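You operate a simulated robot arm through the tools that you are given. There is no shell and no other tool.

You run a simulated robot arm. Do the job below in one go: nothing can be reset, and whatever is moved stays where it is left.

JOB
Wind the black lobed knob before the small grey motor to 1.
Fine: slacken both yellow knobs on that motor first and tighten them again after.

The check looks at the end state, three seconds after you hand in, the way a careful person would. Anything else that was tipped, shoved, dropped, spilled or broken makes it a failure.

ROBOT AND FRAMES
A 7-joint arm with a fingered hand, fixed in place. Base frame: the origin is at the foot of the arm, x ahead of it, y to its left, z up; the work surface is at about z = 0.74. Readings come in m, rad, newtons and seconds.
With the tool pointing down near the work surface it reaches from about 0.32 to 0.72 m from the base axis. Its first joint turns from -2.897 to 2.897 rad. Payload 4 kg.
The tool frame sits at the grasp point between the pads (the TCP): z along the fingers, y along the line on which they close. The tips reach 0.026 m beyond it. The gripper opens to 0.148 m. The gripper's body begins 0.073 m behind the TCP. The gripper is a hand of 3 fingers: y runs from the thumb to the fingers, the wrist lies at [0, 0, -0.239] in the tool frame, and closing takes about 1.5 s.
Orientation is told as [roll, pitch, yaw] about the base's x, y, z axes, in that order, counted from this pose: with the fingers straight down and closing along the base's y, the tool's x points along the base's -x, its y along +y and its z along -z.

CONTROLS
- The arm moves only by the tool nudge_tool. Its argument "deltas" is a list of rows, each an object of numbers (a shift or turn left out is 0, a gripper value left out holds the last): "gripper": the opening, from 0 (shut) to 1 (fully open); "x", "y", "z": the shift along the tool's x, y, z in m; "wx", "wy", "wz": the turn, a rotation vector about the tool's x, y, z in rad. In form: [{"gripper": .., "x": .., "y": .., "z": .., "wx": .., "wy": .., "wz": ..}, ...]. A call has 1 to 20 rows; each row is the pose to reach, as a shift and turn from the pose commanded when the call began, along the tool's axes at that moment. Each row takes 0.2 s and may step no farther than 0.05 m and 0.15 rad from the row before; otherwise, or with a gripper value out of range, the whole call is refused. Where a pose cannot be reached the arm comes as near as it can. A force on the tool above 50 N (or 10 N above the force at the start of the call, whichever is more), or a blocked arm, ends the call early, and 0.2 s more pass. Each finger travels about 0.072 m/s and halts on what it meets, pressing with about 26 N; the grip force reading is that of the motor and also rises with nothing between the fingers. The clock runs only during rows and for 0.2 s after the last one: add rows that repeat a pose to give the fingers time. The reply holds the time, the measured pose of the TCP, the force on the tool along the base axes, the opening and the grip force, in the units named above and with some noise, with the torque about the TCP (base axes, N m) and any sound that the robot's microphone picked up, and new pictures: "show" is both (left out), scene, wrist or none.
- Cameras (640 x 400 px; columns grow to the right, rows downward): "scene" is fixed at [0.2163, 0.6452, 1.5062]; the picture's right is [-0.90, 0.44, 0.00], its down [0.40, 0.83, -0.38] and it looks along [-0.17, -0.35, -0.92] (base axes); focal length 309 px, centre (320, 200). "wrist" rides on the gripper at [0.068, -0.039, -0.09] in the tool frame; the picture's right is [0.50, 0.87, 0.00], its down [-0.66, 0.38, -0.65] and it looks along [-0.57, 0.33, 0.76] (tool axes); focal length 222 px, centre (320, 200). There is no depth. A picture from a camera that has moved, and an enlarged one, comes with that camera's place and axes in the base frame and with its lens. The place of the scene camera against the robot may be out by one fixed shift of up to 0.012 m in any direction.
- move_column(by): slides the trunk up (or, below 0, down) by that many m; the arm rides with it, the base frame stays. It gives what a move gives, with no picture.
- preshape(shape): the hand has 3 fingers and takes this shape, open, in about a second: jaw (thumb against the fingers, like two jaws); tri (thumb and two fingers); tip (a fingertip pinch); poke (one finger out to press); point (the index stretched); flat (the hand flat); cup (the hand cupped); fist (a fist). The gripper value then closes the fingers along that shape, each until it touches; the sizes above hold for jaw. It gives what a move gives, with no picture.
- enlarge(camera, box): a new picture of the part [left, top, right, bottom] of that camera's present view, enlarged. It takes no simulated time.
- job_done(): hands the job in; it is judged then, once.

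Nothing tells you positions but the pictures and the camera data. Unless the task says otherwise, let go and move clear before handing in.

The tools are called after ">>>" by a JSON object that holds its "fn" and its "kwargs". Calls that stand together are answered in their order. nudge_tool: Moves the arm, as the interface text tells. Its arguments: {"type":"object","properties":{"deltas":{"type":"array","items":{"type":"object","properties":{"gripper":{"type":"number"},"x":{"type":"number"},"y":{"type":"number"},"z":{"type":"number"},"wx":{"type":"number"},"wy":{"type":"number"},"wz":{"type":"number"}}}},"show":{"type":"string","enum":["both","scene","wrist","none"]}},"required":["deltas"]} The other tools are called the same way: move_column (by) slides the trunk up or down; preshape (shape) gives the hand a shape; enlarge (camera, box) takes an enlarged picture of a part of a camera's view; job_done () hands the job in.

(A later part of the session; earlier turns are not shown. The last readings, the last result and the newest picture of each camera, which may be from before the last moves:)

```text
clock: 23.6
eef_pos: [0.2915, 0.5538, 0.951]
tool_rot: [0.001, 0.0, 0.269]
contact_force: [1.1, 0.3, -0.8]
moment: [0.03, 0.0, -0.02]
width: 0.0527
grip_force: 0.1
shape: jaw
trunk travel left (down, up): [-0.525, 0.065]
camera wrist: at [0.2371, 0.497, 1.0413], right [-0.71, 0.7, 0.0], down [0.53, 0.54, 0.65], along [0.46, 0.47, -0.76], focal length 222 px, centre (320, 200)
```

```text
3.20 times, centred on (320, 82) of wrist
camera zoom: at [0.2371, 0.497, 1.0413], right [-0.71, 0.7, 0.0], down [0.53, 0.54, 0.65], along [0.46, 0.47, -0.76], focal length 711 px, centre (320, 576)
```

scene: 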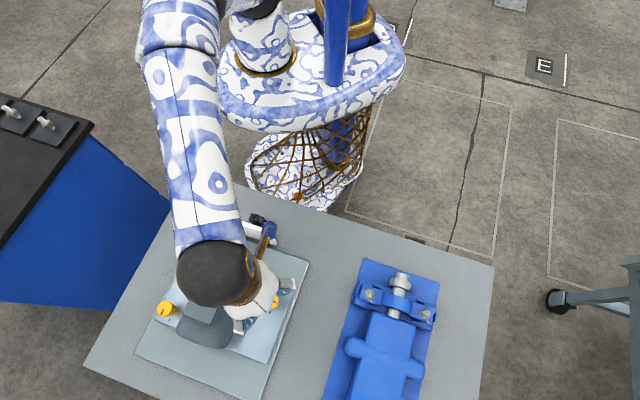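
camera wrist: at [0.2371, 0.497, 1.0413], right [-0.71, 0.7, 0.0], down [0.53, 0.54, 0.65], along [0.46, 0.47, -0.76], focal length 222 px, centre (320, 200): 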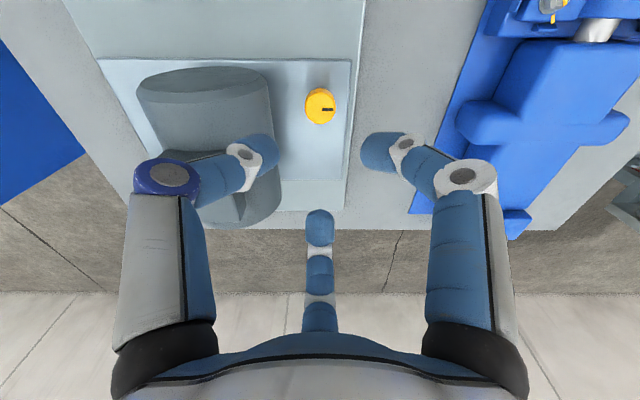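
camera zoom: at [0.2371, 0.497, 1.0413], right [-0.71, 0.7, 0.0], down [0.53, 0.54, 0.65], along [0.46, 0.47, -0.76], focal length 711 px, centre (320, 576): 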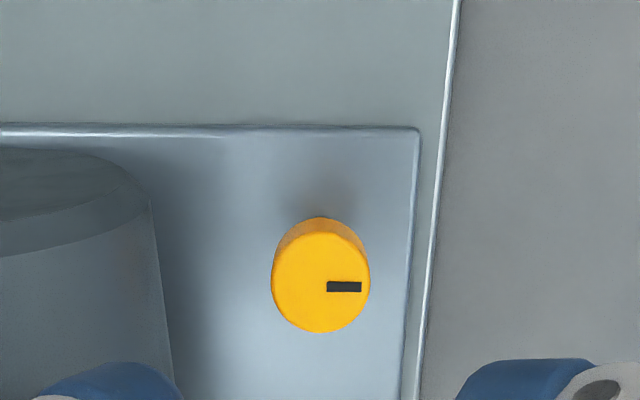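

Knob A now points a clean quarter turn away from its mark. Next I'll go over the motor to knob B at about (0.505, 0.467).

>>> {"fn": "nudge_tool", "kwargs": {"deltas": [{"x": -0.03, "y": -0.0235, "wz": -0.02}, {"x": -0.061, "y": -0.047, "wz": -0.04}, {"x": -0.092, "y": -0.0705, "wz": -0.06}, {"x": -0.1225, "y": -0.094, "wz": -0.08}, {"x": -0.153, "y": -0.118, "wz": -0.08}, {"x": -0.1831, "y": -0.1412, "wz": -0.08}], "show": "both"}}

>>> {"fn": "enlarge", "kwargs": {"camera": "wrist", "box": [220, 40, 420, 165]}}

```text
clock: 25.0
eef_pos: [0.5067, 0.465, 0.9507]
tool_rot: [0.001, 0.0, 0.349]
contact_force: [0.4, -0.3, -0.3]
moment: [0.01, 0.05, 0.03]
width: 0.0528
grip_force: 0.1
shape: jaw
trunk travel left (down, up): [-0.525, 0.065]
camera wrist: at [0.4568, 0.4049, 1.0406], right [-0.77, 0.64, 0.0], down [0.49, 0.58, 0.65], along [0.42, 0.5, -0.76], focal length 222 px, centre (320, 200)
```

scene: 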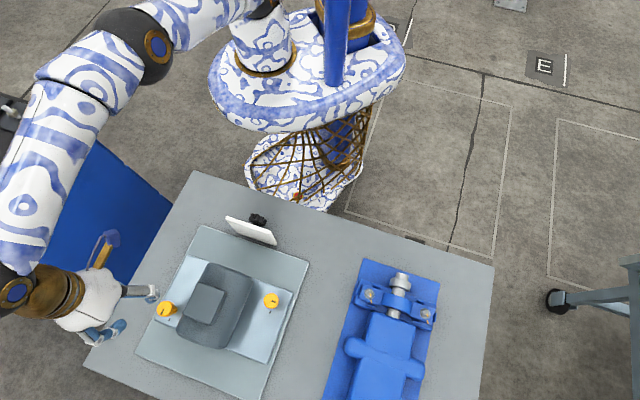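
wrist: 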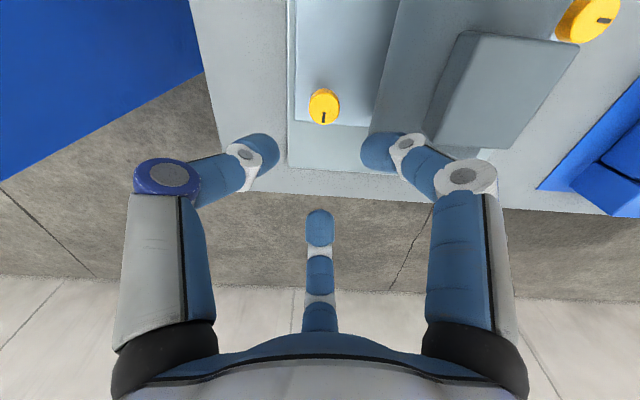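

```text
3.20 times, centred on (320, 102) of wrist
camera zoom: at [0.4568, 0.4049, 1.0406], right [-0.77, 0.64, 0.0], down [0.49, 0.58, 0.65], along [0.42, 0.5, -0.76], focal length 711 px, centre (320, 512)
```

zoom: 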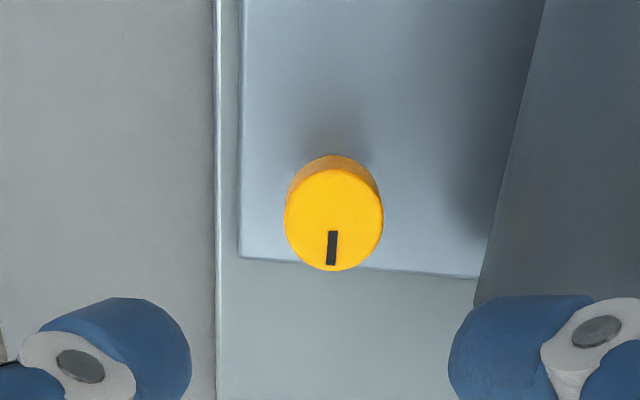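

Knob B is centred to within about 5 mm, at (0.503, 0.468), with its bar at its 45° mark. I'll correct that and test in the air whether the wrist can yaw over the range needed here (about 40° to 75°).

>>> {"fn": "nudge_tool", "kwargs": {"deltas": [{"x": 0.0023, "y": 0.004, "wz": -0.12}, {"x": 0.0023, "y": 0.004, "wz": -0.24}, {"x": 0.0023, "y": 0.004, "wz": -0.36}, {"x": 0.0023, "y": 0.004, "wz": -0.48}, {"x": 0.0023, "y": 0.004, "wz": -0.6}, {"x": 0.0023, "y": 0.004, "wz": -0.72}, {"x": 0.0023, "y": 0.004, "wz": -0.84}, {"x": 0.0023, "y": 0.004, "wz": -0.96}], "show": "wrist"}}

```text
clock: 26.8
eef_pos: [0.5026, 0.4687, 0.9502]
tool_rot: [0.001, 0.0, 1.313]
contact_force: [-0.6, -0.5, 1.5]
moment: [0.02, -0.04, 0.04]
width: 0.053
grip_force: 0.2
shape: jaw
trunk travel left (down, up): [-0.525, 0.065]
camera wrist: at [0.5226, 0.3927, 1.04], right [-0.97, -0.26, 0.0], down [-0.2, 0.73, 0.65], along [-0.17, 0.63, -0.76], focal length 222 px, centre (320, 200)
```

wrist: 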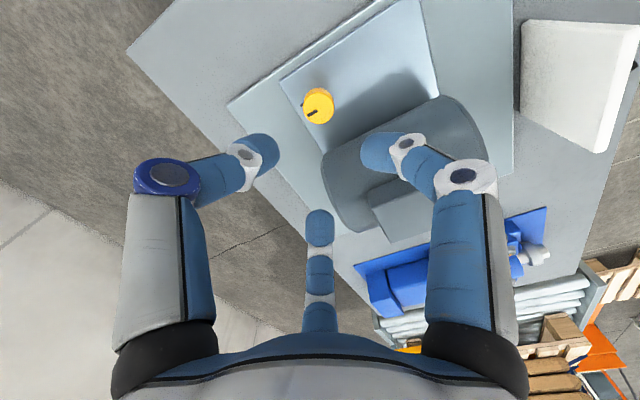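

The range is reachable. I'll yaw back to the start of the stroke, go down around knob B and grip it.

>>> {"fn": "nudge_tool", "kwargs": {"deltas": [{"wz": 0.12, "z": 0.01}, {"wz": 0.24, "z": 0.02}, {"wz": 0.36, "z": 0.03}, {"wz": 0.48, "z": 0.045}, {"wz": 0.61, "z": 0.06}, {"wz": 0.61, "z": 0.08, "gripper": 0.3}, {"wz": 0.61, "z": 0.095, "gripper": 0.3}], "show": "wrist"}}

>>> {"fn": "enlarge", "kwargs": {"camera": "wrist", "box": [200, 60, 440, 210]}}

```text
clock: 28.4
eef_pos: [0.5018, 0.468, 0.8558]
tool_rot: [0.001, 0.001, 0.696]
contact_force: [0.3, 0.1, 0.2]
moment: [0.01, -0.03, -0.01]
width: 0.0448
grip_force: 0.0
shape: jaw
trunk travel left (down, up): [-0.525, 0.065]
camera wrist: at [0.4756, 0.3949, 0.9446], right [-0.94, 0.34, 0.0], down [0.26, 0.71, 0.65], along [0.22, 0.61, -0.76], focal length 222 px, centre (320, 200)
```

wrist: 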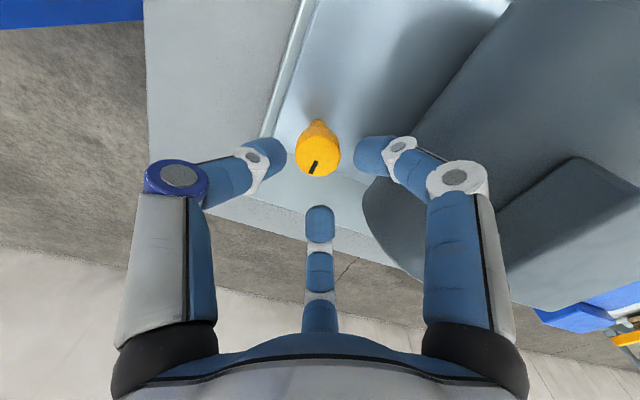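

```text
2.67 times, centred on (320, 135) of wrist
camera zoom: at [0.4756, 0.3949, 0.9446], right [-0.94, 0.34, 0.0], down [0.26, 0.71, 0.65], along [0.22, 0.61, -0.76], focal length 592 px, centre (320, 373)
```

zoom: 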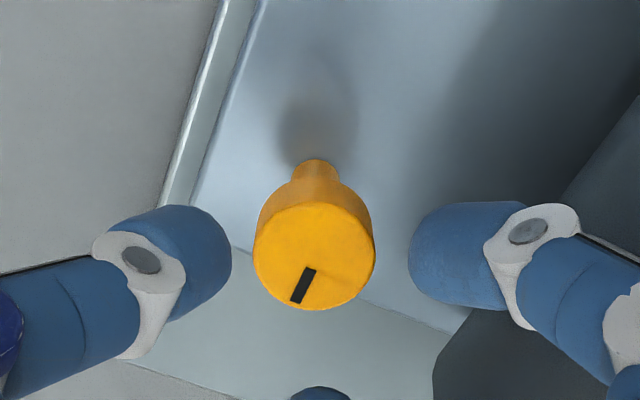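

The cap is centred. I'll go down, close and turn counter-clockwise about 34°.

>>> {"fn": "nudge_tool", "kwargs": {"deltas": [{"x": -0.0006, "y": -0.001, "z": 0.015}, {"x": -0.0006, "y": -0.001, "z": 0.03}, {"x": -0.0006, "y": -0.001, "z": 0.0395}, {"x": -0.0006, "y": -0.001, "z": 0.0395, "gripper": 0.1}, {"x": -0.0006, "y": -0.001, "z": 0.0395, "gripper": 0.0}, {"x": -0.0006, "y": -0.001, "z": 0.0395, "gripper": 0.0}, {"x": -0.0006, "y": -0.001, "z": 0.0395, "gripper": 0.0}], "show": "wrist"}}

>>> {"fn": "nudge_tool", "kwargs": {"deltas": [{"wz": -0.08}, {"wz": -0.16}, {"wz": -0.24}, {"wz": -0.32}, {"wz": -0.4}, {"wz": -0.48}, {"wz": -0.56}, {"wz": -0.6}], "show": "wrist"}}

>>> {"fn": "enlarge", "kwargs": {"camera": "wrist", "box": [200, 80, 440, 230]}}

```text
clock: 30.0
eef_pos: [0.5031, 0.4679, 0.8145]
tool_rot: [0.001, 0.002, 0.7]
contact_force: [1.9, 0.9, -2.3]
moment: [-0.02, -0.07, 0.03]
width: 0.0247
grip_force: 26.0
shape: jaw
trunk travel left (down, up): [-0.525, 0.065]
camera wrist: at [0.4769, 0.3945, 0.9052], right [-0.94, 0.34, 0.0], down [0.26, 0.71, 0.65], along [0.22, 0.61, -0.76], focal length 222 px, centre (320, 200)
```

wrist: 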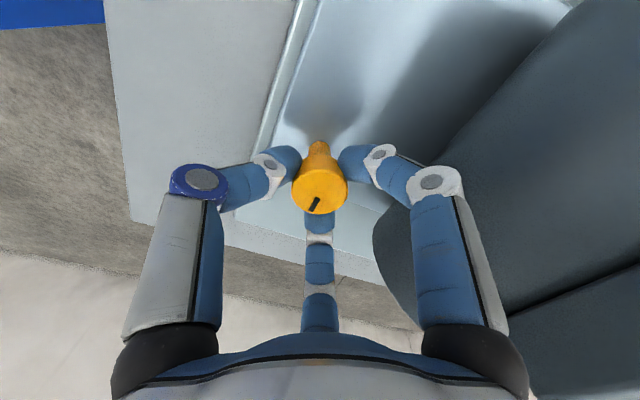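

```text
clock: 31.8
eef_pos: [0.5026, 0.4688, 0.8153]
tool_rot: [0.0, 0.001, 1.3]
contact_force: [-1.8, -8.6, -6.1]
moment: [-0.2, 0.07, -0.05]
width: 0.0244
grip_force: 26.2
shape: jaw
trunk travel left (down, up): [-0.525, 0.065]
camera wrist: at [0.523, 0.3921, 0.9053], right [-0.97, -0.25, 0.0], down [-0.19, 0.73, 0.65], along [-0.16, 0.63, -0.76], focal length 222 px, centre (320, 200)
```

wrist: 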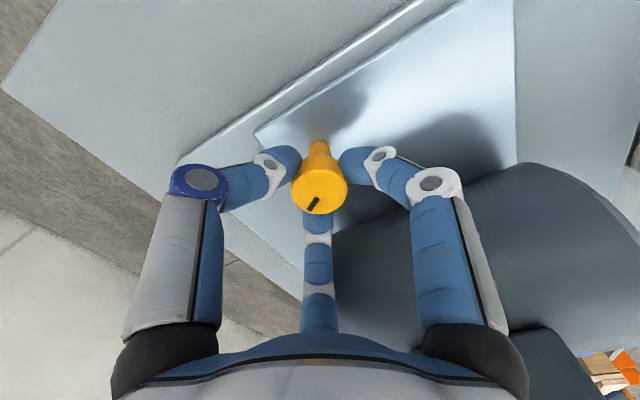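

```text
2.67 times, centred on (320, 155) of wrist
camera zoom: at [0.523, 0.3921, 0.9053], right [-0.97, -0.25, 0.0], down [-0.19, 0.73, 0.65], along [-0.16, 0.63, -0.76], focal length 592 px, centre (320, 320)
```

zoom: 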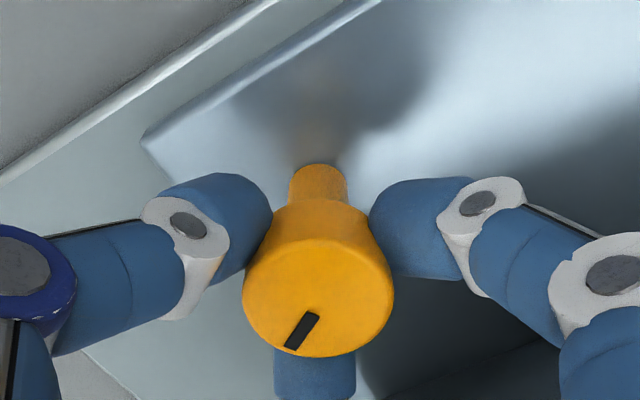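

It turned about 34°. I'll re-grip for the next stroke.

>>> {"fn": "nudge_tool", "kwargs": {"deltas": [{"gripper": 0.2}, {"gripper": 0.3}, {"gripper": 0.3}, {"z": -0.02}, {"z": -0.042}, {"z": -0.042, "wz": 0.12}, {"z": -0.042, "wz": 0.24}, {"z": -0.042, "wz": 0.36}, {"z": -0.042, "wz": 0.48}, {"z": -0.042, "wz": 0.6}, {"z": -0.025, "wz": 0.6}, {"z": -0.01, "wz": 0.6}, {"z": 0.0, "wz": 0.6}, {"z": 0.0, "wz": 0.6, "gripper": 0.1}, {"z": 0.0, "wz": 0.6, "gripper": 0.0}, {"z": 0.0, "wz": 0.6, "gripper": 0.0}, {"z": 0.0, "wz": 0.6, "gripper": 0.0}], "show": "wrist"}}

>>> {"fn": "enlarge", "kwargs": {"camera": "wrist", "box": [200, 80, 440, 230]}}

```text
clock: 35.4
eef_pos: [0.5029, 0.4684, 0.8157]
tool_rot: [0.0, 0.001, 0.7]
contact_force: [-1.1, -1.6, -4.4]
moment: [-0.06, -0.03, 0.0]
width: 0.0264
grip_force: 26.5
shape: jaw
trunk travel left (down, up): [-0.525, 0.065]
camera wrist: at [0.4763, 0.3943, 0.9052], right [-0.94, 0.34, 0.0], down [0.26, 0.71, 0.65], along [0.22, 0.61, -0.76], focal length 222 px, centre (320, 200)
```

wrist: 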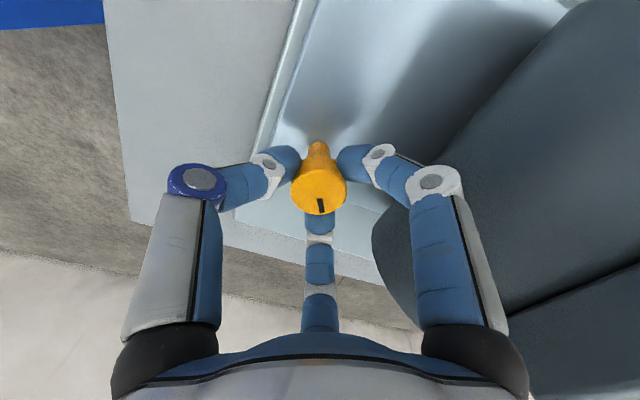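

```text
2.67 times, centred on (320, 155) of wrist
camera zoom: at [0.4763, 0.3943, 0.9052], right [-0.94, 0.34, 0.0], down [0.26, 0.71, 0.65], along [0.22, 0.61, -0.76], focal length 592 px, centre (320, 320)
```

zoom: 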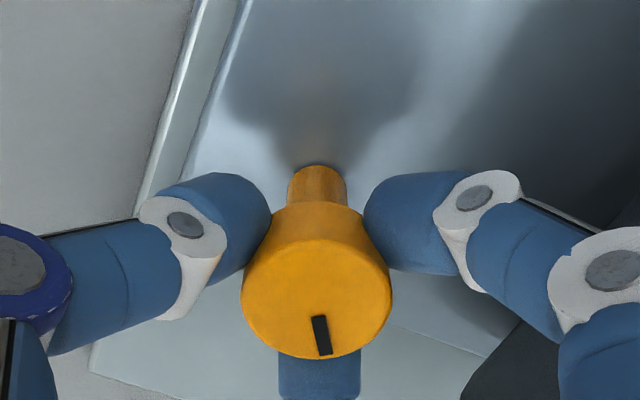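

The bar is now near 80°. Next stroke.

>>> {"fn": "nudge_tool", "kwargs": {"deltas": [{"wz": -0.08}, {"wz": -0.16}, {"wz": -0.24}, {"wz": -0.32}, {"wz": -0.4}, {"wz": -0.48}, {"wz": -0.56}, {"wz": -0.6}], "show": "none"}}

>>> {"fn": "nudge_tool", "kwargs": {"deltas": [{"gripper": 0.2}, {"gripper": 0.3}, {"gripper": 0.3}, {"z": -0.02}, {"z": -0.042}, {"z": -0.042, "wz": 0.12}, {"z": -0.042, "wz": 0.24}, {"z": -0.042, "wz": 0.36}, {"z": -0.042, "wz": 0.48}, {"z": -0.042, "wz": 0.6}, {"z": -0.025, "wz": 0.6}, {"z": -0.01, "wz": 0.6}, {"z": 0.0, "wz": 0.6}, {"z": 0.0, "wz": 0.6, "gripper": 0.1}, {"z": 0.0, "wz": 0.6, "gripper": 0.0}, {"z": 0.0, "wz": 0.6, "gripper": 0.0}, {"z": 0.0, "wz": 0.6, "gripper": 0.0}], "show": "wrist"}}

>>> {"fn": "enlarge", "kwargs": {"camera": "wrist", "box": [200, 80, 440, 230]}}

```text
clock: 37.2
eef_pos: [0.5033, 0.468, 0.8156]
tool_rot: [0.0, 0.0, 1.299]
contact_force: [-2.7, -6.0, -8.0]
moment: [-0.14, 0.02, 0.02]
width: 0.026
grip_force: 25.8
shape: jaw
trunk travel left (down, up): [-0.525, 0.065]
```

```text
clock: 40.8
eef_pos: [0.5025, 0.4697, 0.815]
tool_rot: [-0.002, -0.001, 0.701]
contact_force: [-0.4, -0.3, -3.4]
moment: [-0.03, -0.02, 0.02]
width: 0.0257
grip_force: 25.7
shape: jaw
trunk travel left (down, up): [-0.525, 0.065]
camera wrist: at [0.4771, 0.3948, 0.905], right [-0.94, 0.34, 0.0], down [0.26, 0.71, 0.65], along [0.22, 0.61, -0.76], focal length 222 px, centre (320, 200)
```

wrist: 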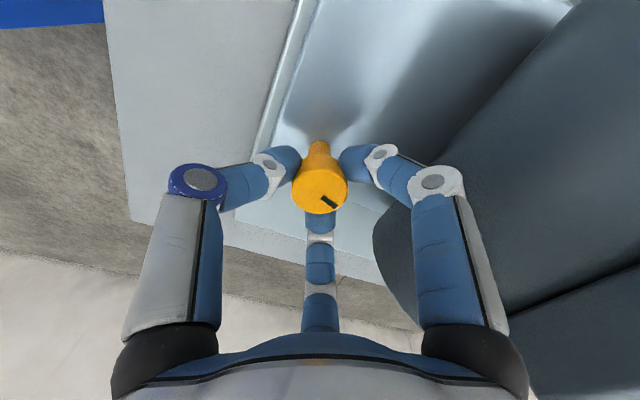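

```text
2.67 times, centred on (320, 155) of wrist
camera zoom: at [0.4771, 0.3948, 0.905], right [-0.94, 0.34, 0.0], down [0.26, 0.71, 0.65], along [0.22, 0.61, -0.76], focal length 592 px, centre (320, 320)
```

zoom: 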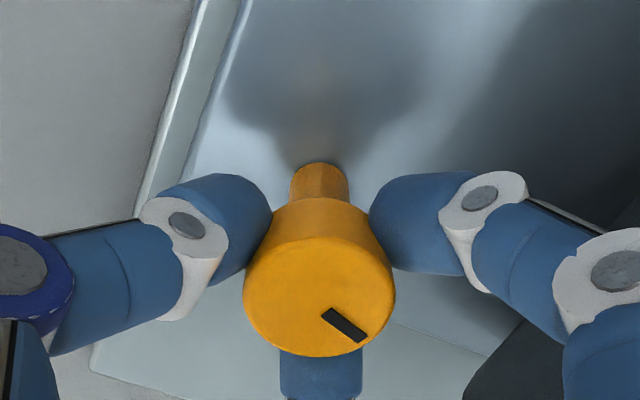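

The bar is near 113°. About 22° more should reach the slack stop.

>>> {"fn": "nudge_tool", "kwargs": {"deltas": [{"wz": -0.08}, {"wz": -0.16}, {"wz": -0.24}, {"wz": -0.32}, {"wz": -0.38}, {"wz": -0.42}], "show": "wrist"}}

>>> {"fn": "enlarge", "kwargs": {"camera": "wrist", "box": [200, 80, 440, 230]}}

```text
clock: 42.2
eef_pos: [0.5031, 0.4679, 0.8153]
tool_rot: [0.0, 0.0, 1.122]
contact_force: [-3.3, -4.9, -7.2]
moment: [-0.05, -0.02, -0.19]
width: 0.0258
grip_force: 25.9
shape: jaw
trunk travel left (down, up): [-0.525, 0.065]
camera wrist: at [0.509, 0.3899, 0.9052], right [-1.0, -0.07, 0.0], down [-0.05, 0.76, 0.65], along [-0.05, 0.65, -0.76], focal length 222 px, centre (320, 200)
```

wrist: 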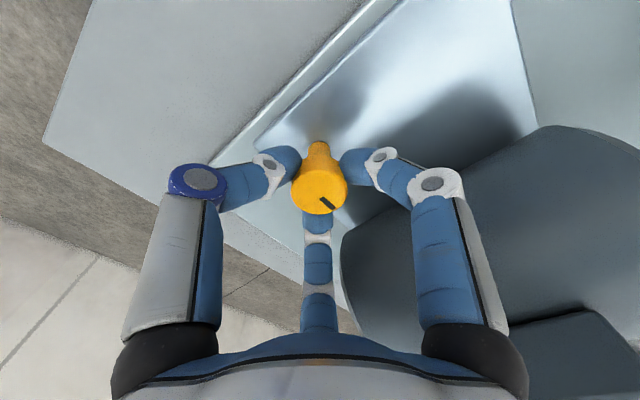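

```text
2.67 times, centred on (320, 155) of wrist
camera zoom: at [0.509, 0.3899, 0.9052], right [-1.0, -0.07, 0.0], down [-0.05, 0.76, 0.65], along [-0.05, 0.65, -0.76], focal length 592 px, centre (320, 320)
```

zoom: 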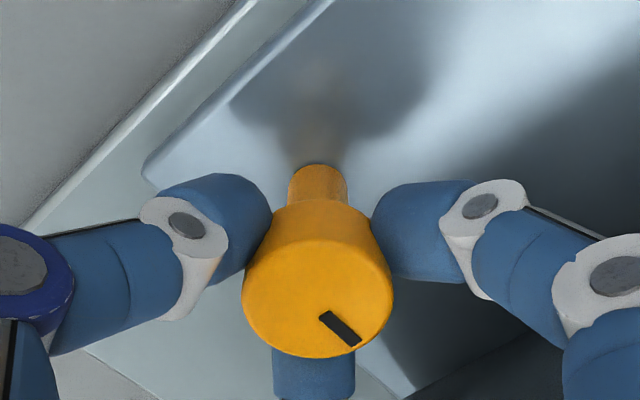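

Knob B is at its slack stop too: the bar is a quarter turn away and torque is rising. I'll release, lift and confirm.

>>> {"fn": "nudge_tool", "kwargs": {"deltas": [{"gripper": 0.2}, {"gripper": 0.3}, {"gripper": 0.3}, {"z": -0.03, "gripper": 0.32}, {"z": -0.065, "gripper": 0.36}, {"z": -0.1}, {"z": -0.14}], "show": "wrist"}}

>>> {"fn": "enlarge", "kwargs": {"camera": "wrist", "box": [220, 20, 420, 145]}}

>>> {"fn": "enlarge", "kwargs": {"camera": "scene", "box": [130, 190, 330, 390]}}

```text
clock: 43.8
eef_pos: [0.5025, 0.4676, 0.9566]
tool_rot: [0.0, 0.0, 1.119]
contact_force: [1.6, 0.4, -0.5]
moment: [-0.01, -0.01, 0.0]
width: 0.0529
grip_force: 0.0
shape: jaw
trunk travel left (down, up): [-0.525, 0.065]
camera wrist: at [0.5094, 0.3899, 1.0458], right [-1.0, -0.07, 0.0], down [-0.05, 0.76, 0.65], along [-0.05, 0.65, -0.76], focal length 222 px, centre (320, 200)
```

wrist: 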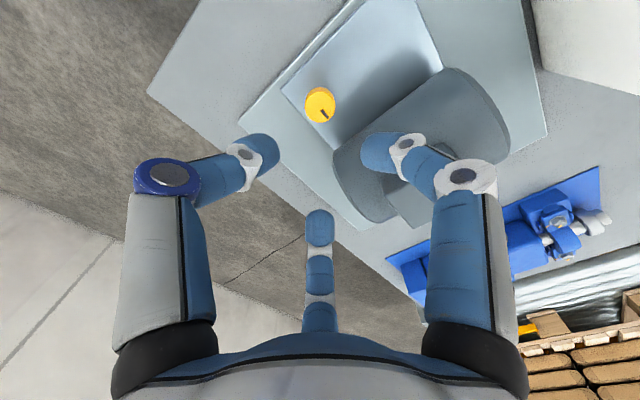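

```text
3.20 times, centred on (320, 82) of wrist
camera zoom: at [0.5094, 0.3899, 1.0458], right [-1.0, -0.07, 0.0], down [-0.05, 0.76, 0.65], along [-0.05, 0.65, -0.76], focal length 711 px, centre (320, 576)
```

zoom: 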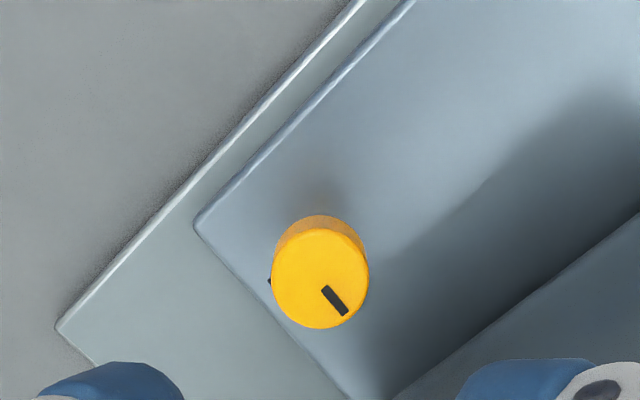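

```text
2.00 times, centred on (230, 290) of scene
camera zoom: at [0.2163, 0.6452, 1.5062], right [-0.9, 0.44, 0.0], down [0.4, 0.83, -0.38], along [-0.17, -0.35, -0.92], focal length 618 px, centre (500, 20)
```

zoom: 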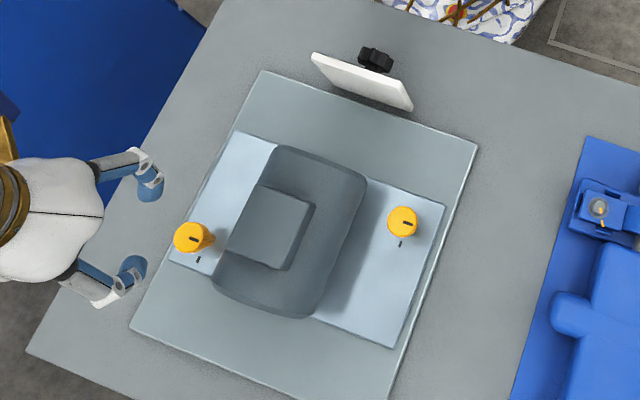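

Both yellow knobs are fully slack and the motor hasn't moved. Now I'll bring the hand back toward the robot side to look at the dial panel from the front.

>>> {"fn": "nudge_tool", "kwargs": {"deltas": [{"x": 0.029, "y": 0.0217, "z": -0.0043, "wz": 0.086}, {"x": 0.058, "y": 0.0434, "z": -0.0086, "wz": 0.172}, {"x": 0.0875, "y": 0.0651, "z": -0.013, "wz": 0.258}, {"x": 0.1166, "y": 0.0868, "z": -0.0172, "wz": 0.344}, {"x": 0.1458, "y": 0.1085, "z": -0.0215, "wz": 0.43}, {"x": 0.175, "y": 0.13, "z": -0.0258, "wz": 0.516}, {"x": 0.204, "y": 0.152, "z": -0.03, "wz": 0.602}, {"x": 0.2332, "y": 0.1737, "z": -0.0344, "wz": 0.688}, {"x": 0.2624, "y": 0.1954, "z": -0.0387, "wz": 0.774}, {"x": 0.2915, "y": 0.2171, "z": -0.043, "wz": 0.859}], "show": "both"}}

>>> {"fn": "enlarge", "kwargs": {"camera": "wrist", "box": [220, 40, 420, 165]}}

```text
clock: 46.0
eef_pos: [0.1797, 0.3014, 0.9996]
tool_rot: [-0.001, 0.0, 0.258]
contact_force: [0.0, -0.1, 0.5]
moment: [0.03, 0.01, 0.01]
width: 0.0532
grip_force: 0.0
shape: jaw
trunk travel left (down, up): [-0.525, 0.065]
camera wrist: at [0.1253, 0.2453, 1.0892], right [-0.7, 0.71, 0.0], down [0.54, 0.53, 0.65], along [0.46, 0.46, -0.76], focal length 222 px, centre (320, 200)
```

scene: 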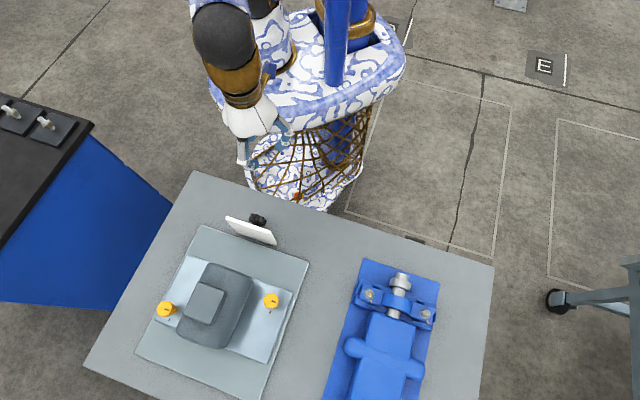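
wrist: 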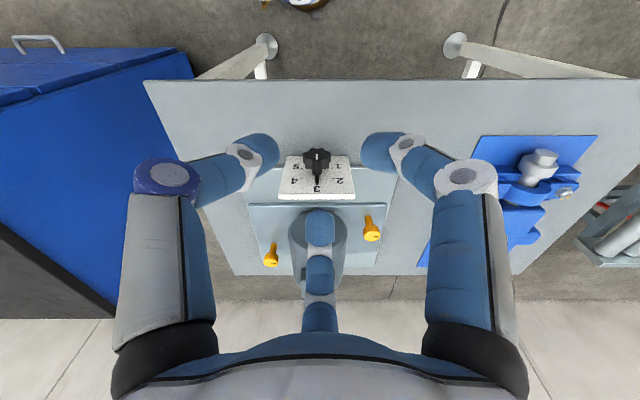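

```text
3.20 times, centred on (320, 102) of wrist
camera zoom: at [0.1253, 0.2453, 1.0892], right [-0.7, 0.71, 0.0], down [0.54, 0.53, 0.65], along [0.46, 0.46, -0.76], focal length 711 px, centre (320, 512)
```

zoom: 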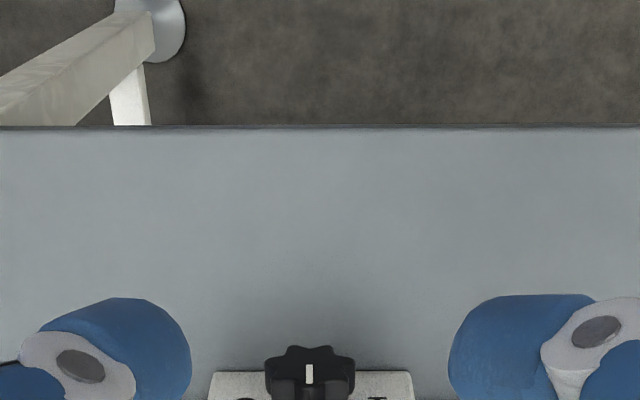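

The view is now square to the panel. I'll zoom in on the dial.

>>> {"fn": "enlarge", "kwargs": {"camera": "wrist", "box": [270, 135, 370, 210]}}

>>> {"fn": "enlarge", "kwargs": {"camera": "scene", "box": [210, 200, 300, 260]}}

```text
5.33 times, centred on (320, 172) of wrist
camera zoom: at [0.1253, 0.2453, 1.0892], right [-0.7, 0.71, 0.0], down [0.54, 0.53, 0.65], along [0.46, 0.46, -0.76], focal length 1185 px, centre (320, 347)
```

zoom: 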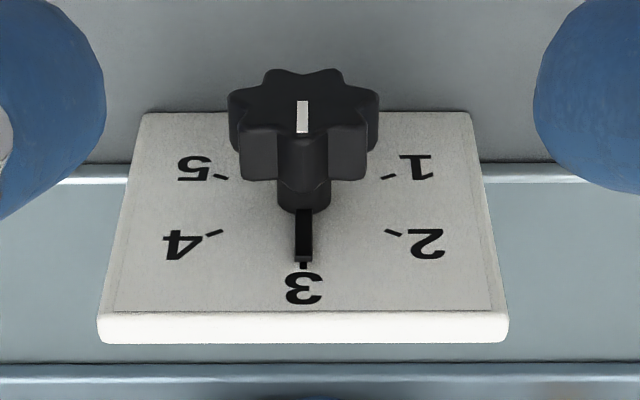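

```text
6.67 times, centred on (255, 230) of scene
camera zoom: at [0.2163, 0.6452, 1.5062], right [-0.9, 0.44, 0.0], down [0.4, 0.83, -0.38], along [-0.17, -0.35, -0.92], focal length 2061 px, centre (753, 0)
```

zoom: 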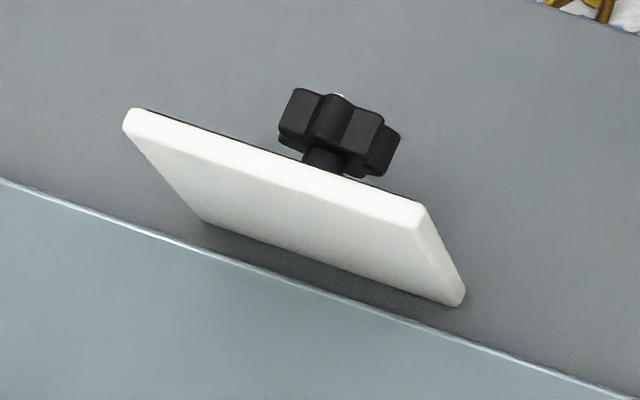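

The panel is vertical, centred at about (0.270, 0.384). The dial centre is near z = 0.791, and the lobed knob is about 43 mm across, standing about 33 mm out from the panel. Position 1 is 120° counter-clockwise from 3, seen from the front. I'll try the pinch shape in the air to see whether it suits this knob.

>>> {"fn": "preshape", "kwargs": {"shape": "tip"}}

>>> {"fn": "nudge_tool", "kwargs": {"deltas": [{"gripper": 0.5}, {"gripper": 0.5}, {"gripper": 0.5}, {"gripper": 0.5}], "show": "both"}}

>>> {"fn": "enlarge", "kwargs": {"camera": "scene", "box": [190, 60, 330, 200]}}

```text
clock: 46.9
eef_pos: [0.1815, 0.3015, 1.0006]
tool_rot: [-0.002, -0.001, 0.262]
contact_force: [1.2, 0.7, -1.0]
moment: [0.01, -0.01, -0.02]
width: 0.148
grip_force: 0.0
shape: tip
trunk travel left (down, up): [-0.525, 0.065]
```

```text
clock: 47.9
eef_pos: [0.1805, 0.3008, 0.9988]
tool_rot: [-0.002, 0.001, 0.261]
contact_force: [0.4, 0.2, -0.5]
moment: [0.0, -0.02, 0.04]
width: 0.0744
grip_force: 0.1
shape: tip
trunk travel left (down, up): [-0.525, 0.065]
camera wrist: at [0.1261, 0.2456, 1.0892], right [-0.71, 0.71, 0.0], down [0.54, 0.53, 0.65], along [0.46, 0.46, -0.76], focal length 222 px, centre (320, 200)
```

scene: 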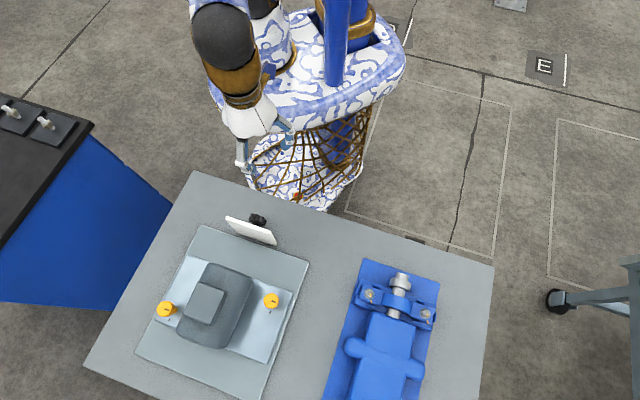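
wrist: 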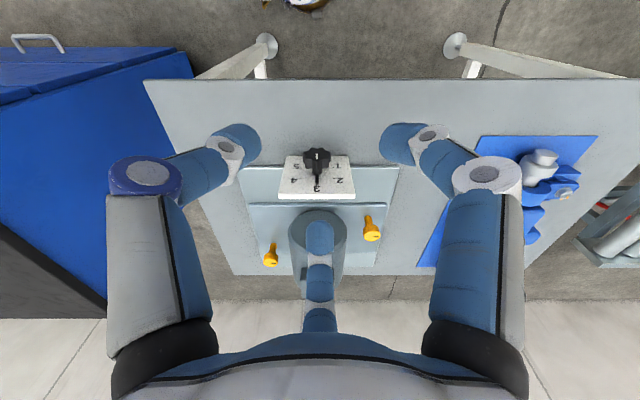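

```text
2.86 times, centred on (260, 130) of scene
camera zoom: at [0.2163, 0.6452, 1.5062], right [-0.9, 0.44, 0.0], down [0.4, 0.83, -0.38], along [-0.17, -0.35, -0.92], focal length 883 px, centre (491, 400)
```

zoom: 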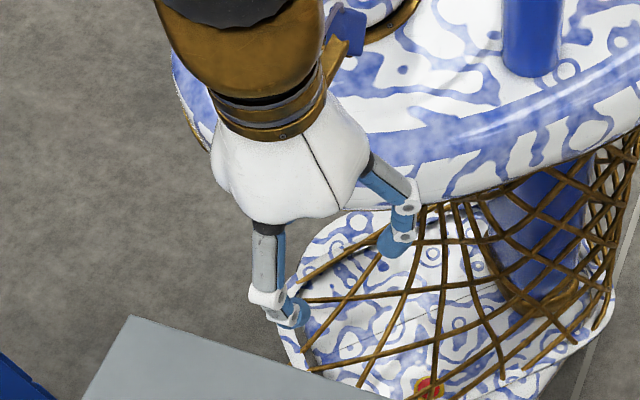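

The pinch shape still uses all three fingers at 120°. I'll look at the poke shape.

>>> {"fn": "preshape", "kwargs": {"shape": "poke"}}

>>> {"fn": "nudge_tool", "kwargs": {"deltas": [{"z": 0.0}], "show": "both"}}

>>> {"fn": "enlarge", "kwargs": {"camera": "scene", "box": [190, 60, 330, 200]}}

```text
clock: 48.8
eef_pos: [0.1808, 0.3001, 0.9995]
tool_rot: [-0.001, 0.001, 0.259]
contact_force: [0.6, 0.3, 0.1]
moment: [-0.02, -0.01, -0.01]
width: 0.0002
grip_force: 0.1
shape: poke
trunk travel left (down, up): [-0.525, 0.065]
```

```text
clock: 49.2
eef_pos: [0.1801, 0.302, 1.0]
tool_rot: [-0.001, 0.0, 0.26]
contact_force: [-0.1, -0.3, 0.3]
moment: [0.01, 0.01, -0.02]
width: 0.0
grip_force: 0.1
shape: poke
trunk travel left (down, up): [-0.525, 0.065]
camera wrist: at [0.1261, 0.2456, 1.0892], right [-0.71, 0.71, 0.0], down [0.54, 0.53, 0.65], along [0.46, 0.46, -0.76], focal length 222 px, centre (320, 200)
```

scene: 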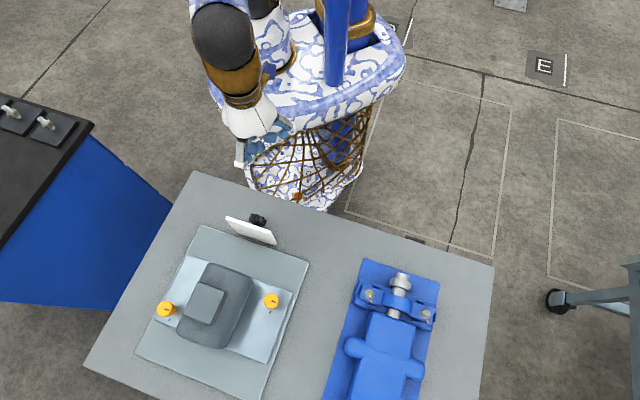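
wrist: 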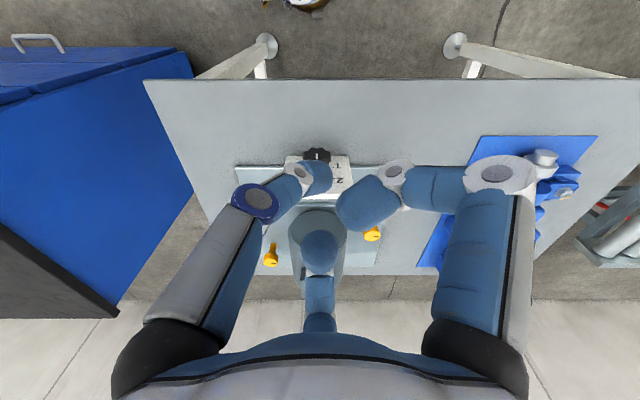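

```text
2.86 times, centred on (260, 130) of scene
camera zoom: at [0.2163, 0.6452, 1.5062], right [-0.9, 0.44, 0.0], down [0.4, 0.83, -0.38], along [-0.17, -0.35, -0.92], focal length 883 px, centre (491, 400)
```

zoom: 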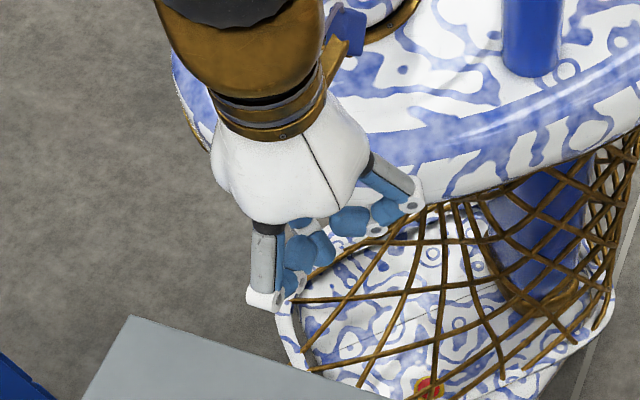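

In poke, one finger sits slightly ahead of two curled ones. I'll look at the point shape as well.

>>> {"fn": "preshape", "kwargs": {"shape": "point"}}

>>> {"fn": "nudge_tool", "kwargs": {"deltas": [{"z": 0.0}], "show": "both"}}

>>> {"fn": "enlarge", "kwargs": {"camera": "scene", "box": [190, 60, 330, 200]}}

```text
clock: 50.1
eef_pos: [0.1803, 0.3018, 1.0001]
tool_rot: [0.001, 0.001, 0.259]
contact_force: [-0.8, -0.8, -0.2]
moment: [0.02, 0.02, -0.02]
width: 0.1423
grip_force: 0.0
shape: point
trunk travel left (down, up): [-0.525, 0.065]
```

```text
clock: 50.5
eef_pos: [0.1808, 0.301, 0.9998]
tool_rot: [-0.001, -0.001, 0.262]
contact_force: [-0.5, -1.0, 0.9]
moment: [0.0, 0.01, -0.01]
width: 0.1421
grip_force: 0.1
shape: point
trunk travel left (down, up): [-0.525, 0.065]
camera wrist: at [0.1261, 0.2456, 1.0892], right [-0.71, 0.71, 0.0], down [0.54, 0.53, 0.65], along [0.46, 0.46, -0.76], focal length 222 px, centre (320, 200)
```

scene: 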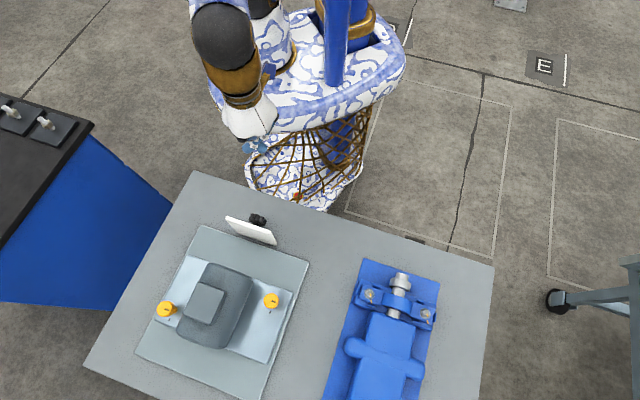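
wrist: 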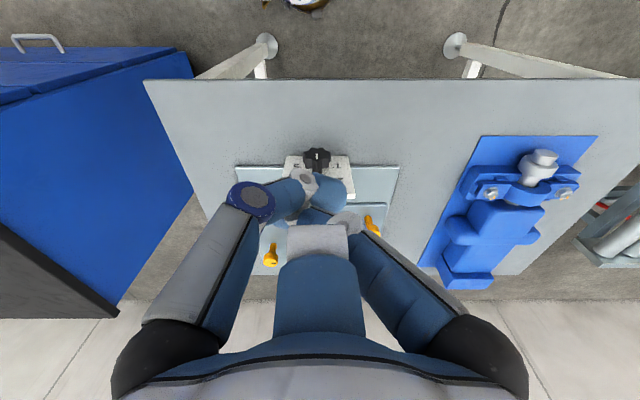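

```text
2.86 times, centred on (260, 130) of scene
camera zoom: at [0.2163, 0.6452, 1.5062], right [-0.9, 0.44, 0.0], down [0.4, 0.83, -0.38], along [-0.17, -0.35, -0.92], focal length 883 px, centre (491, 400)
```

zoom: 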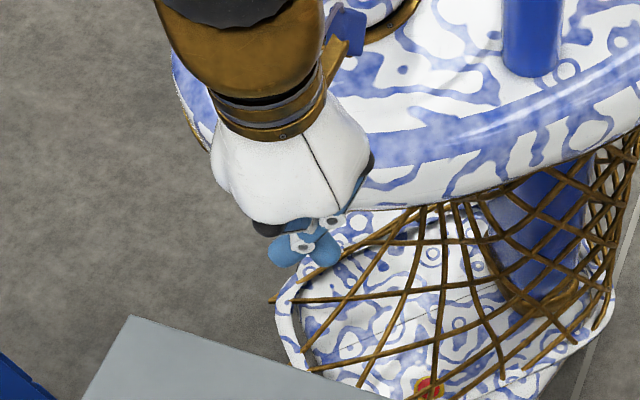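

Neither poke nor point is cleaner than a straight open finger. With the open jaw at this yaw, the far finger points at the panel. I'll use it to press down on the lobes on the "1" side, which turns the knob counter-clockwise. I'll set the jaw open and come lower.

>>> {"fn": "preshape", "kwargs": {"shape": "jaw"}}

>>> {"fn": "nudge_tool", "kwargs": {"deltas": [{"gripper": 1.0, "x": -0.002, "y": 0.01, "z": 0.03}, {"x": -0.0035, "y": 0.02, "z": 0.06}, {"x": -0.0035, "y": 0.0285, "z": 0.09}], "show": "both"}}

>>> {"fn": "enlarge", "kwargs": {"camera": "wrist", "box": [240, 160, 400, 290]}}

```text
clock: 51.4
eef_pos: [0.1806, 0.3017, 0.9989]
tool_rot: [0.001, 0.0, 0.261]
contact_force: [-0.7, -1.1, 0.1]
moment: [-0.01, 0.0, -0.02]
width: 0.1477
grip_force: 0.1
shape: jaw
trunk travel left (down, up): [-0.525, 0.065]
```

```text
clock: 52.2
eef_pos: [0.1771, 0.3287, 0.9086]
tool_rot: [0.0, -0.001, 0.26]
contact_force: [0.3, -0.2, -0.2]
moment: [0.01, -0.02, -0.01]
width: 0.1476
grip_force: 0.0
shape: jaw
trunk travel left (down, up): [-0.525, 0.065]
camera wrist: at [0.1217, 0.2734, 0.9985], right [-0.71, 0.71, 0.0], down [0.54, 0.53, 0.65], along [0.46, 0.46, -0.76], focal length 222 px, centre (320, 200)
```

scene: 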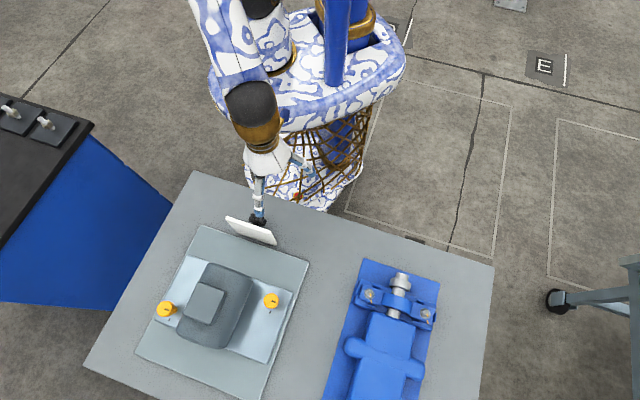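
wrist: 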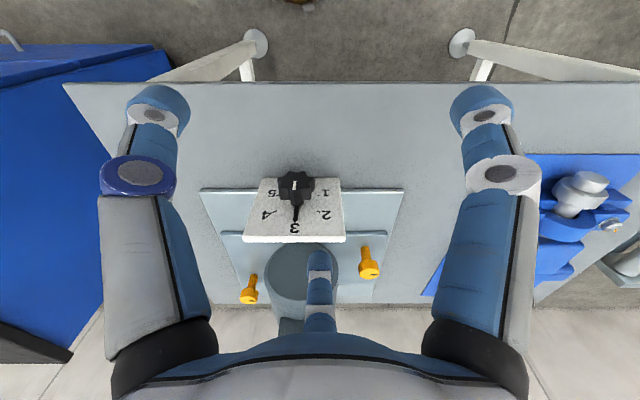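

```text
3.08 times, centred on (320, 225) of wrist
camera zoom: at [0.1217, 0.2734, 0.9985], right [-0.71, 0.71, 0.0], down [0.54, 0.53, 0.65], along [0.46, 0.46, -0.76], focal length 684 px, centre (320, 123)
```

zoom: 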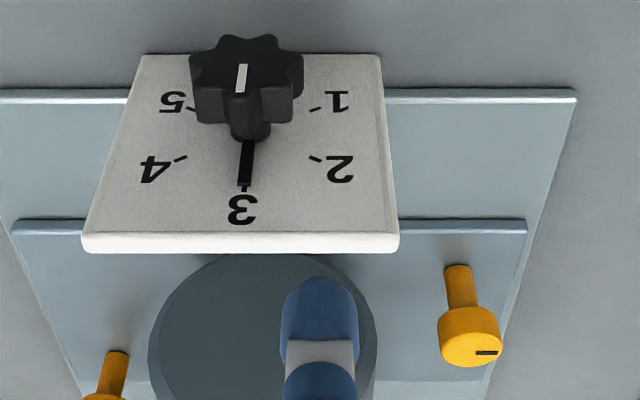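

The far finger's tip is in view beside the dial. I'll come back slightly from the panel and lower to just above knob height, to calibrate the fingertip against the knob.

>>> {"fn": "nudge_tool", "kwargs": {"deltas": [{"x": 0.0069, "y": -0.004, "z": 0.02}, {"x": 0.0069, "y": -0.004, "z": 0.04}], "show": "both"}}

>>> {"fn": "enlarge", "kwargs": {"camera": "wrist", "box": [240, 160, 400, 290]}}

>>> {"fn": "enlarge", "kwargs": {"camera": "scene", "box": [210, 160, 310, 260]}}

```text
clock: 52.8
eef_pos: [0.1713, 0.3225, 0.8697]
tool_rot: [-0.001, -0.001, 0.26]
contact_force: [0.0, -0.4, 0.3]
moment: [-0.01, 0.03, 0.01]
width: 0.1479
grip_force: 0.1
shape: jaw
trunk travel left (down, up): [-0.525, 0.065]
camera wrist: at [0.1162, 0.2681, 0.9585], right [-0.71, 0.71, 0.0], down [0.54, 0.53, 0.65], along [0.46, 0.46, -0.76], focal length 222 px, centre (320, 200)
```

scene: 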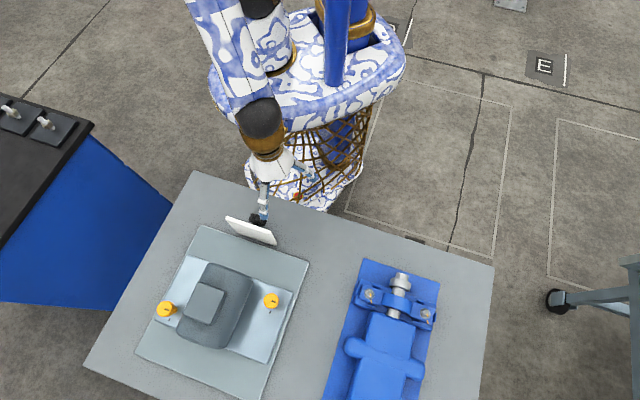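
wrist: 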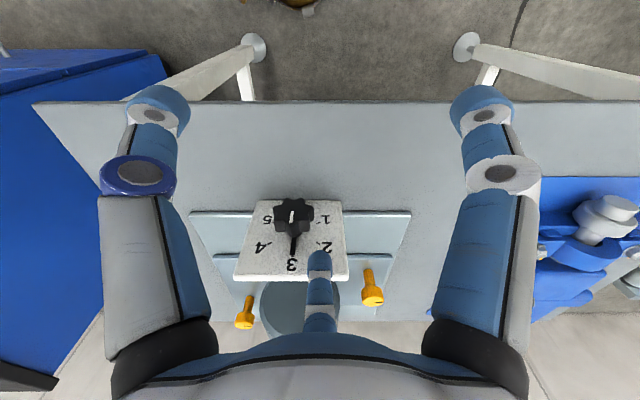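

```text
3.08 times, centred on (320, 225) of wrist
camera zoom: at [0.1162, 0.2681, 0.9585], right [-0.71, 0.71, 0.0], down [0.54, 0.53, 0.65], along [0.46, 0.46, -0.76], focal length 684 px, centre (320, 123)
```

zoom: 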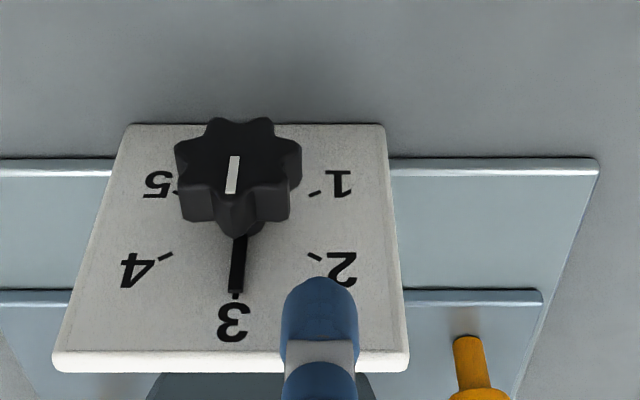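

```text
4.00 times, centred on (260, 210) of scene
camera zoom: at [0.2163, 0.6452, 1.5062], right [-0.9, 0.44, 0.0], down [0.4, 0.83, -0.38], along [-0.17, -0.35, -0.92], focal length 1236 px, centre (560, 160)
```

zoom: 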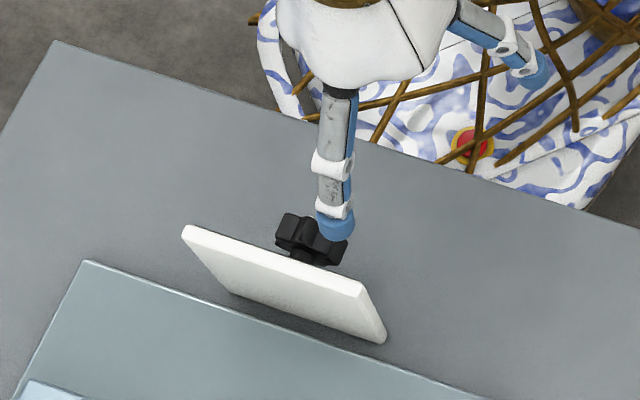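

The fingertip is at about the knob's depth from the panel, with its centre near a = 0.434 along the panel normal. I'll move over the top of the knob and lower gently to find the tip height by touch.

>>> {"fn": "nudge_tool", "kwargs": {"deltas": [{"x": -0.007, "y": -0.0121}, {"x": -0.014, "y": -0.0242}, {"x": -0.014, "y": -0.0242, "z": 0.01}, {"x": -0.014, "y": -0.0242, "z": 0.02}, {"x": -0.014, "y": -0.0242, "z": 0.024}], "show": "both"}}

>>> {"fn": "enlarge", "kwargs": {"camera": "wrist", "box": [240, 160, 400, 290]}}

>>> {"fn": "enlarge", "kwargs": {"camera": "scene", "box": [210, 160, 310, 260]}}

```text
clock: 54.0
eef_pos: [0.1909, 0.3036, 0.8452]
tool_rot: [0.0, 0.0, 0.258]
contact_force: [-0.7, 0.1, 0.1]
moment: [-0.03, -0.02, 0.02]
width: 0.1479
grip_force: 0.0
shape: jaw
trunk travel left (down, up): [-0.525, 0.065]
camera wrist: at [0.1356, 0.2482, 0.9346], right [-0.71, 0.71, 0.0], down [0.54, 0.53, 0.65], along [0.46, 0.46, -0.76], focal length 222 px, centre (320, 200)
```

scene: 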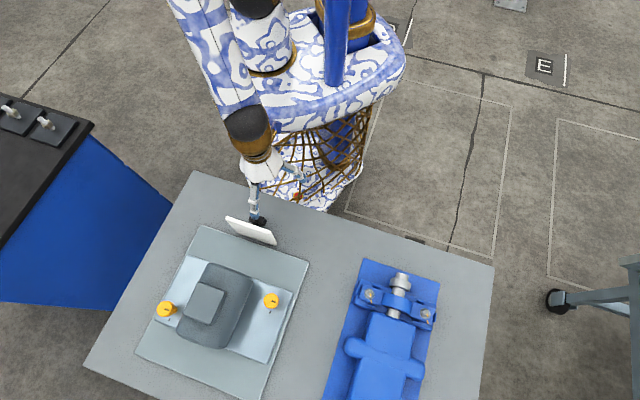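
wrist: 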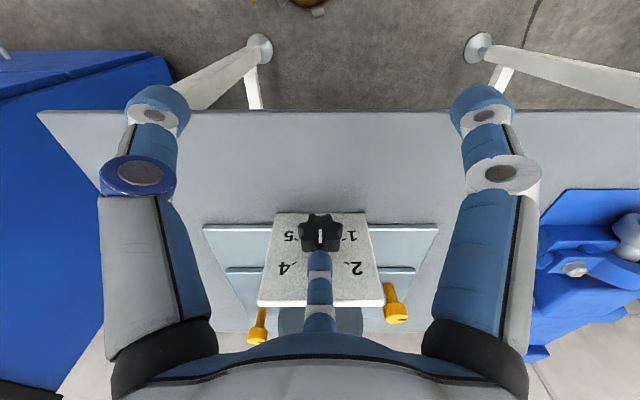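

```text
3.08 times, centred on (320, 225) of wrist
camera zoom: at [0.1356, 0.2482, 0.9346], right [-0.71, 0.71, 0.0], down [0.54, 0.53, 0.65], along [0.46, 0.46, -0.76], focal length 684 px, centre (320, 123)
```

zoom: 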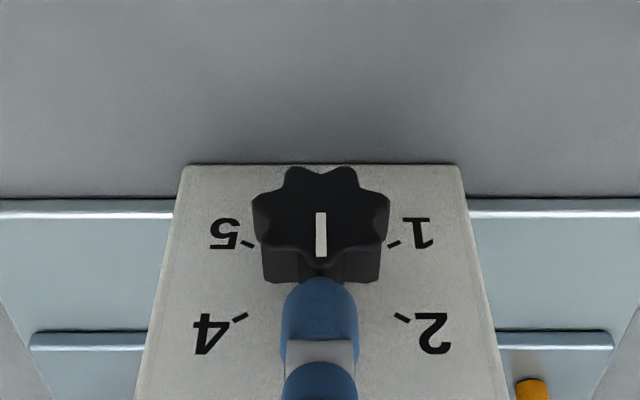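

```text
4.00 times, centred on (260, 210) of scene
camera zoom: at [0.2163, 0.6452, 1.5062], right [-0.9, 0.44, 0.0], down [0.4, 0.83, -0.38], along [-0.17, -0.35, -0.92], focal length 1236 px, centre (560, 160)
```

zoom: 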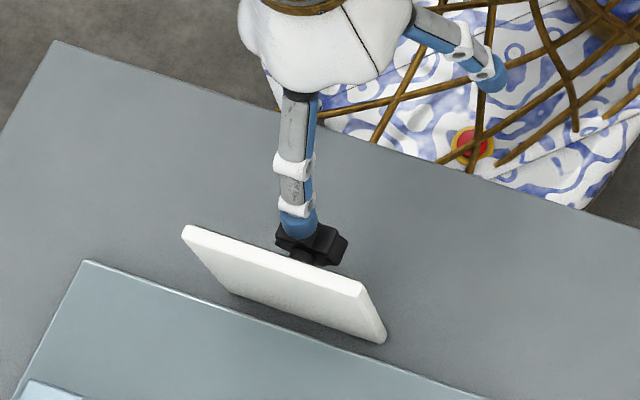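

The fingertip is centred directly above the knob, which has seven lobes with one at the top under the pointer. I'll lower in small steps to feel for contact.

>>> {"fn": "nudge_tool", "kwargs": {"deltas": [{"z": 0.002}, {"z": 0.004}], "show": "none"}}

>>> {"fn": "nudge_tool", "kwargs": {"deltas": [{"z": 0.001}, {"z": 0.002}], "show": "none"}}

```text
clock: 54.6
eef_pos: [0.1899, 0.3035, 0.8415]
tool_rot: [0.001, 0.0, 0.261]
contact_force: [-1.5, -1.7, 5.7]
moment: [0.33, -0.33, 0.0]
width: 0.1482
grip_force: 0.1
shape: jaw
trunk travel left (down, up): [-0.525, 0.065]
```

```text
clock: 55.2
eef_pos: [0.19, 0.3027, 0.8398]
tool_rot: [0.001, -0.002, 0.262]
contact_force: [-5.3, -5.2, 19.3]
moment: [1.06, -1.11, 0.03]
width: 0.1474
grip_force: 0.0
shape: jaw
trunk travel left (down, up): [-0.525, 0.065]
```

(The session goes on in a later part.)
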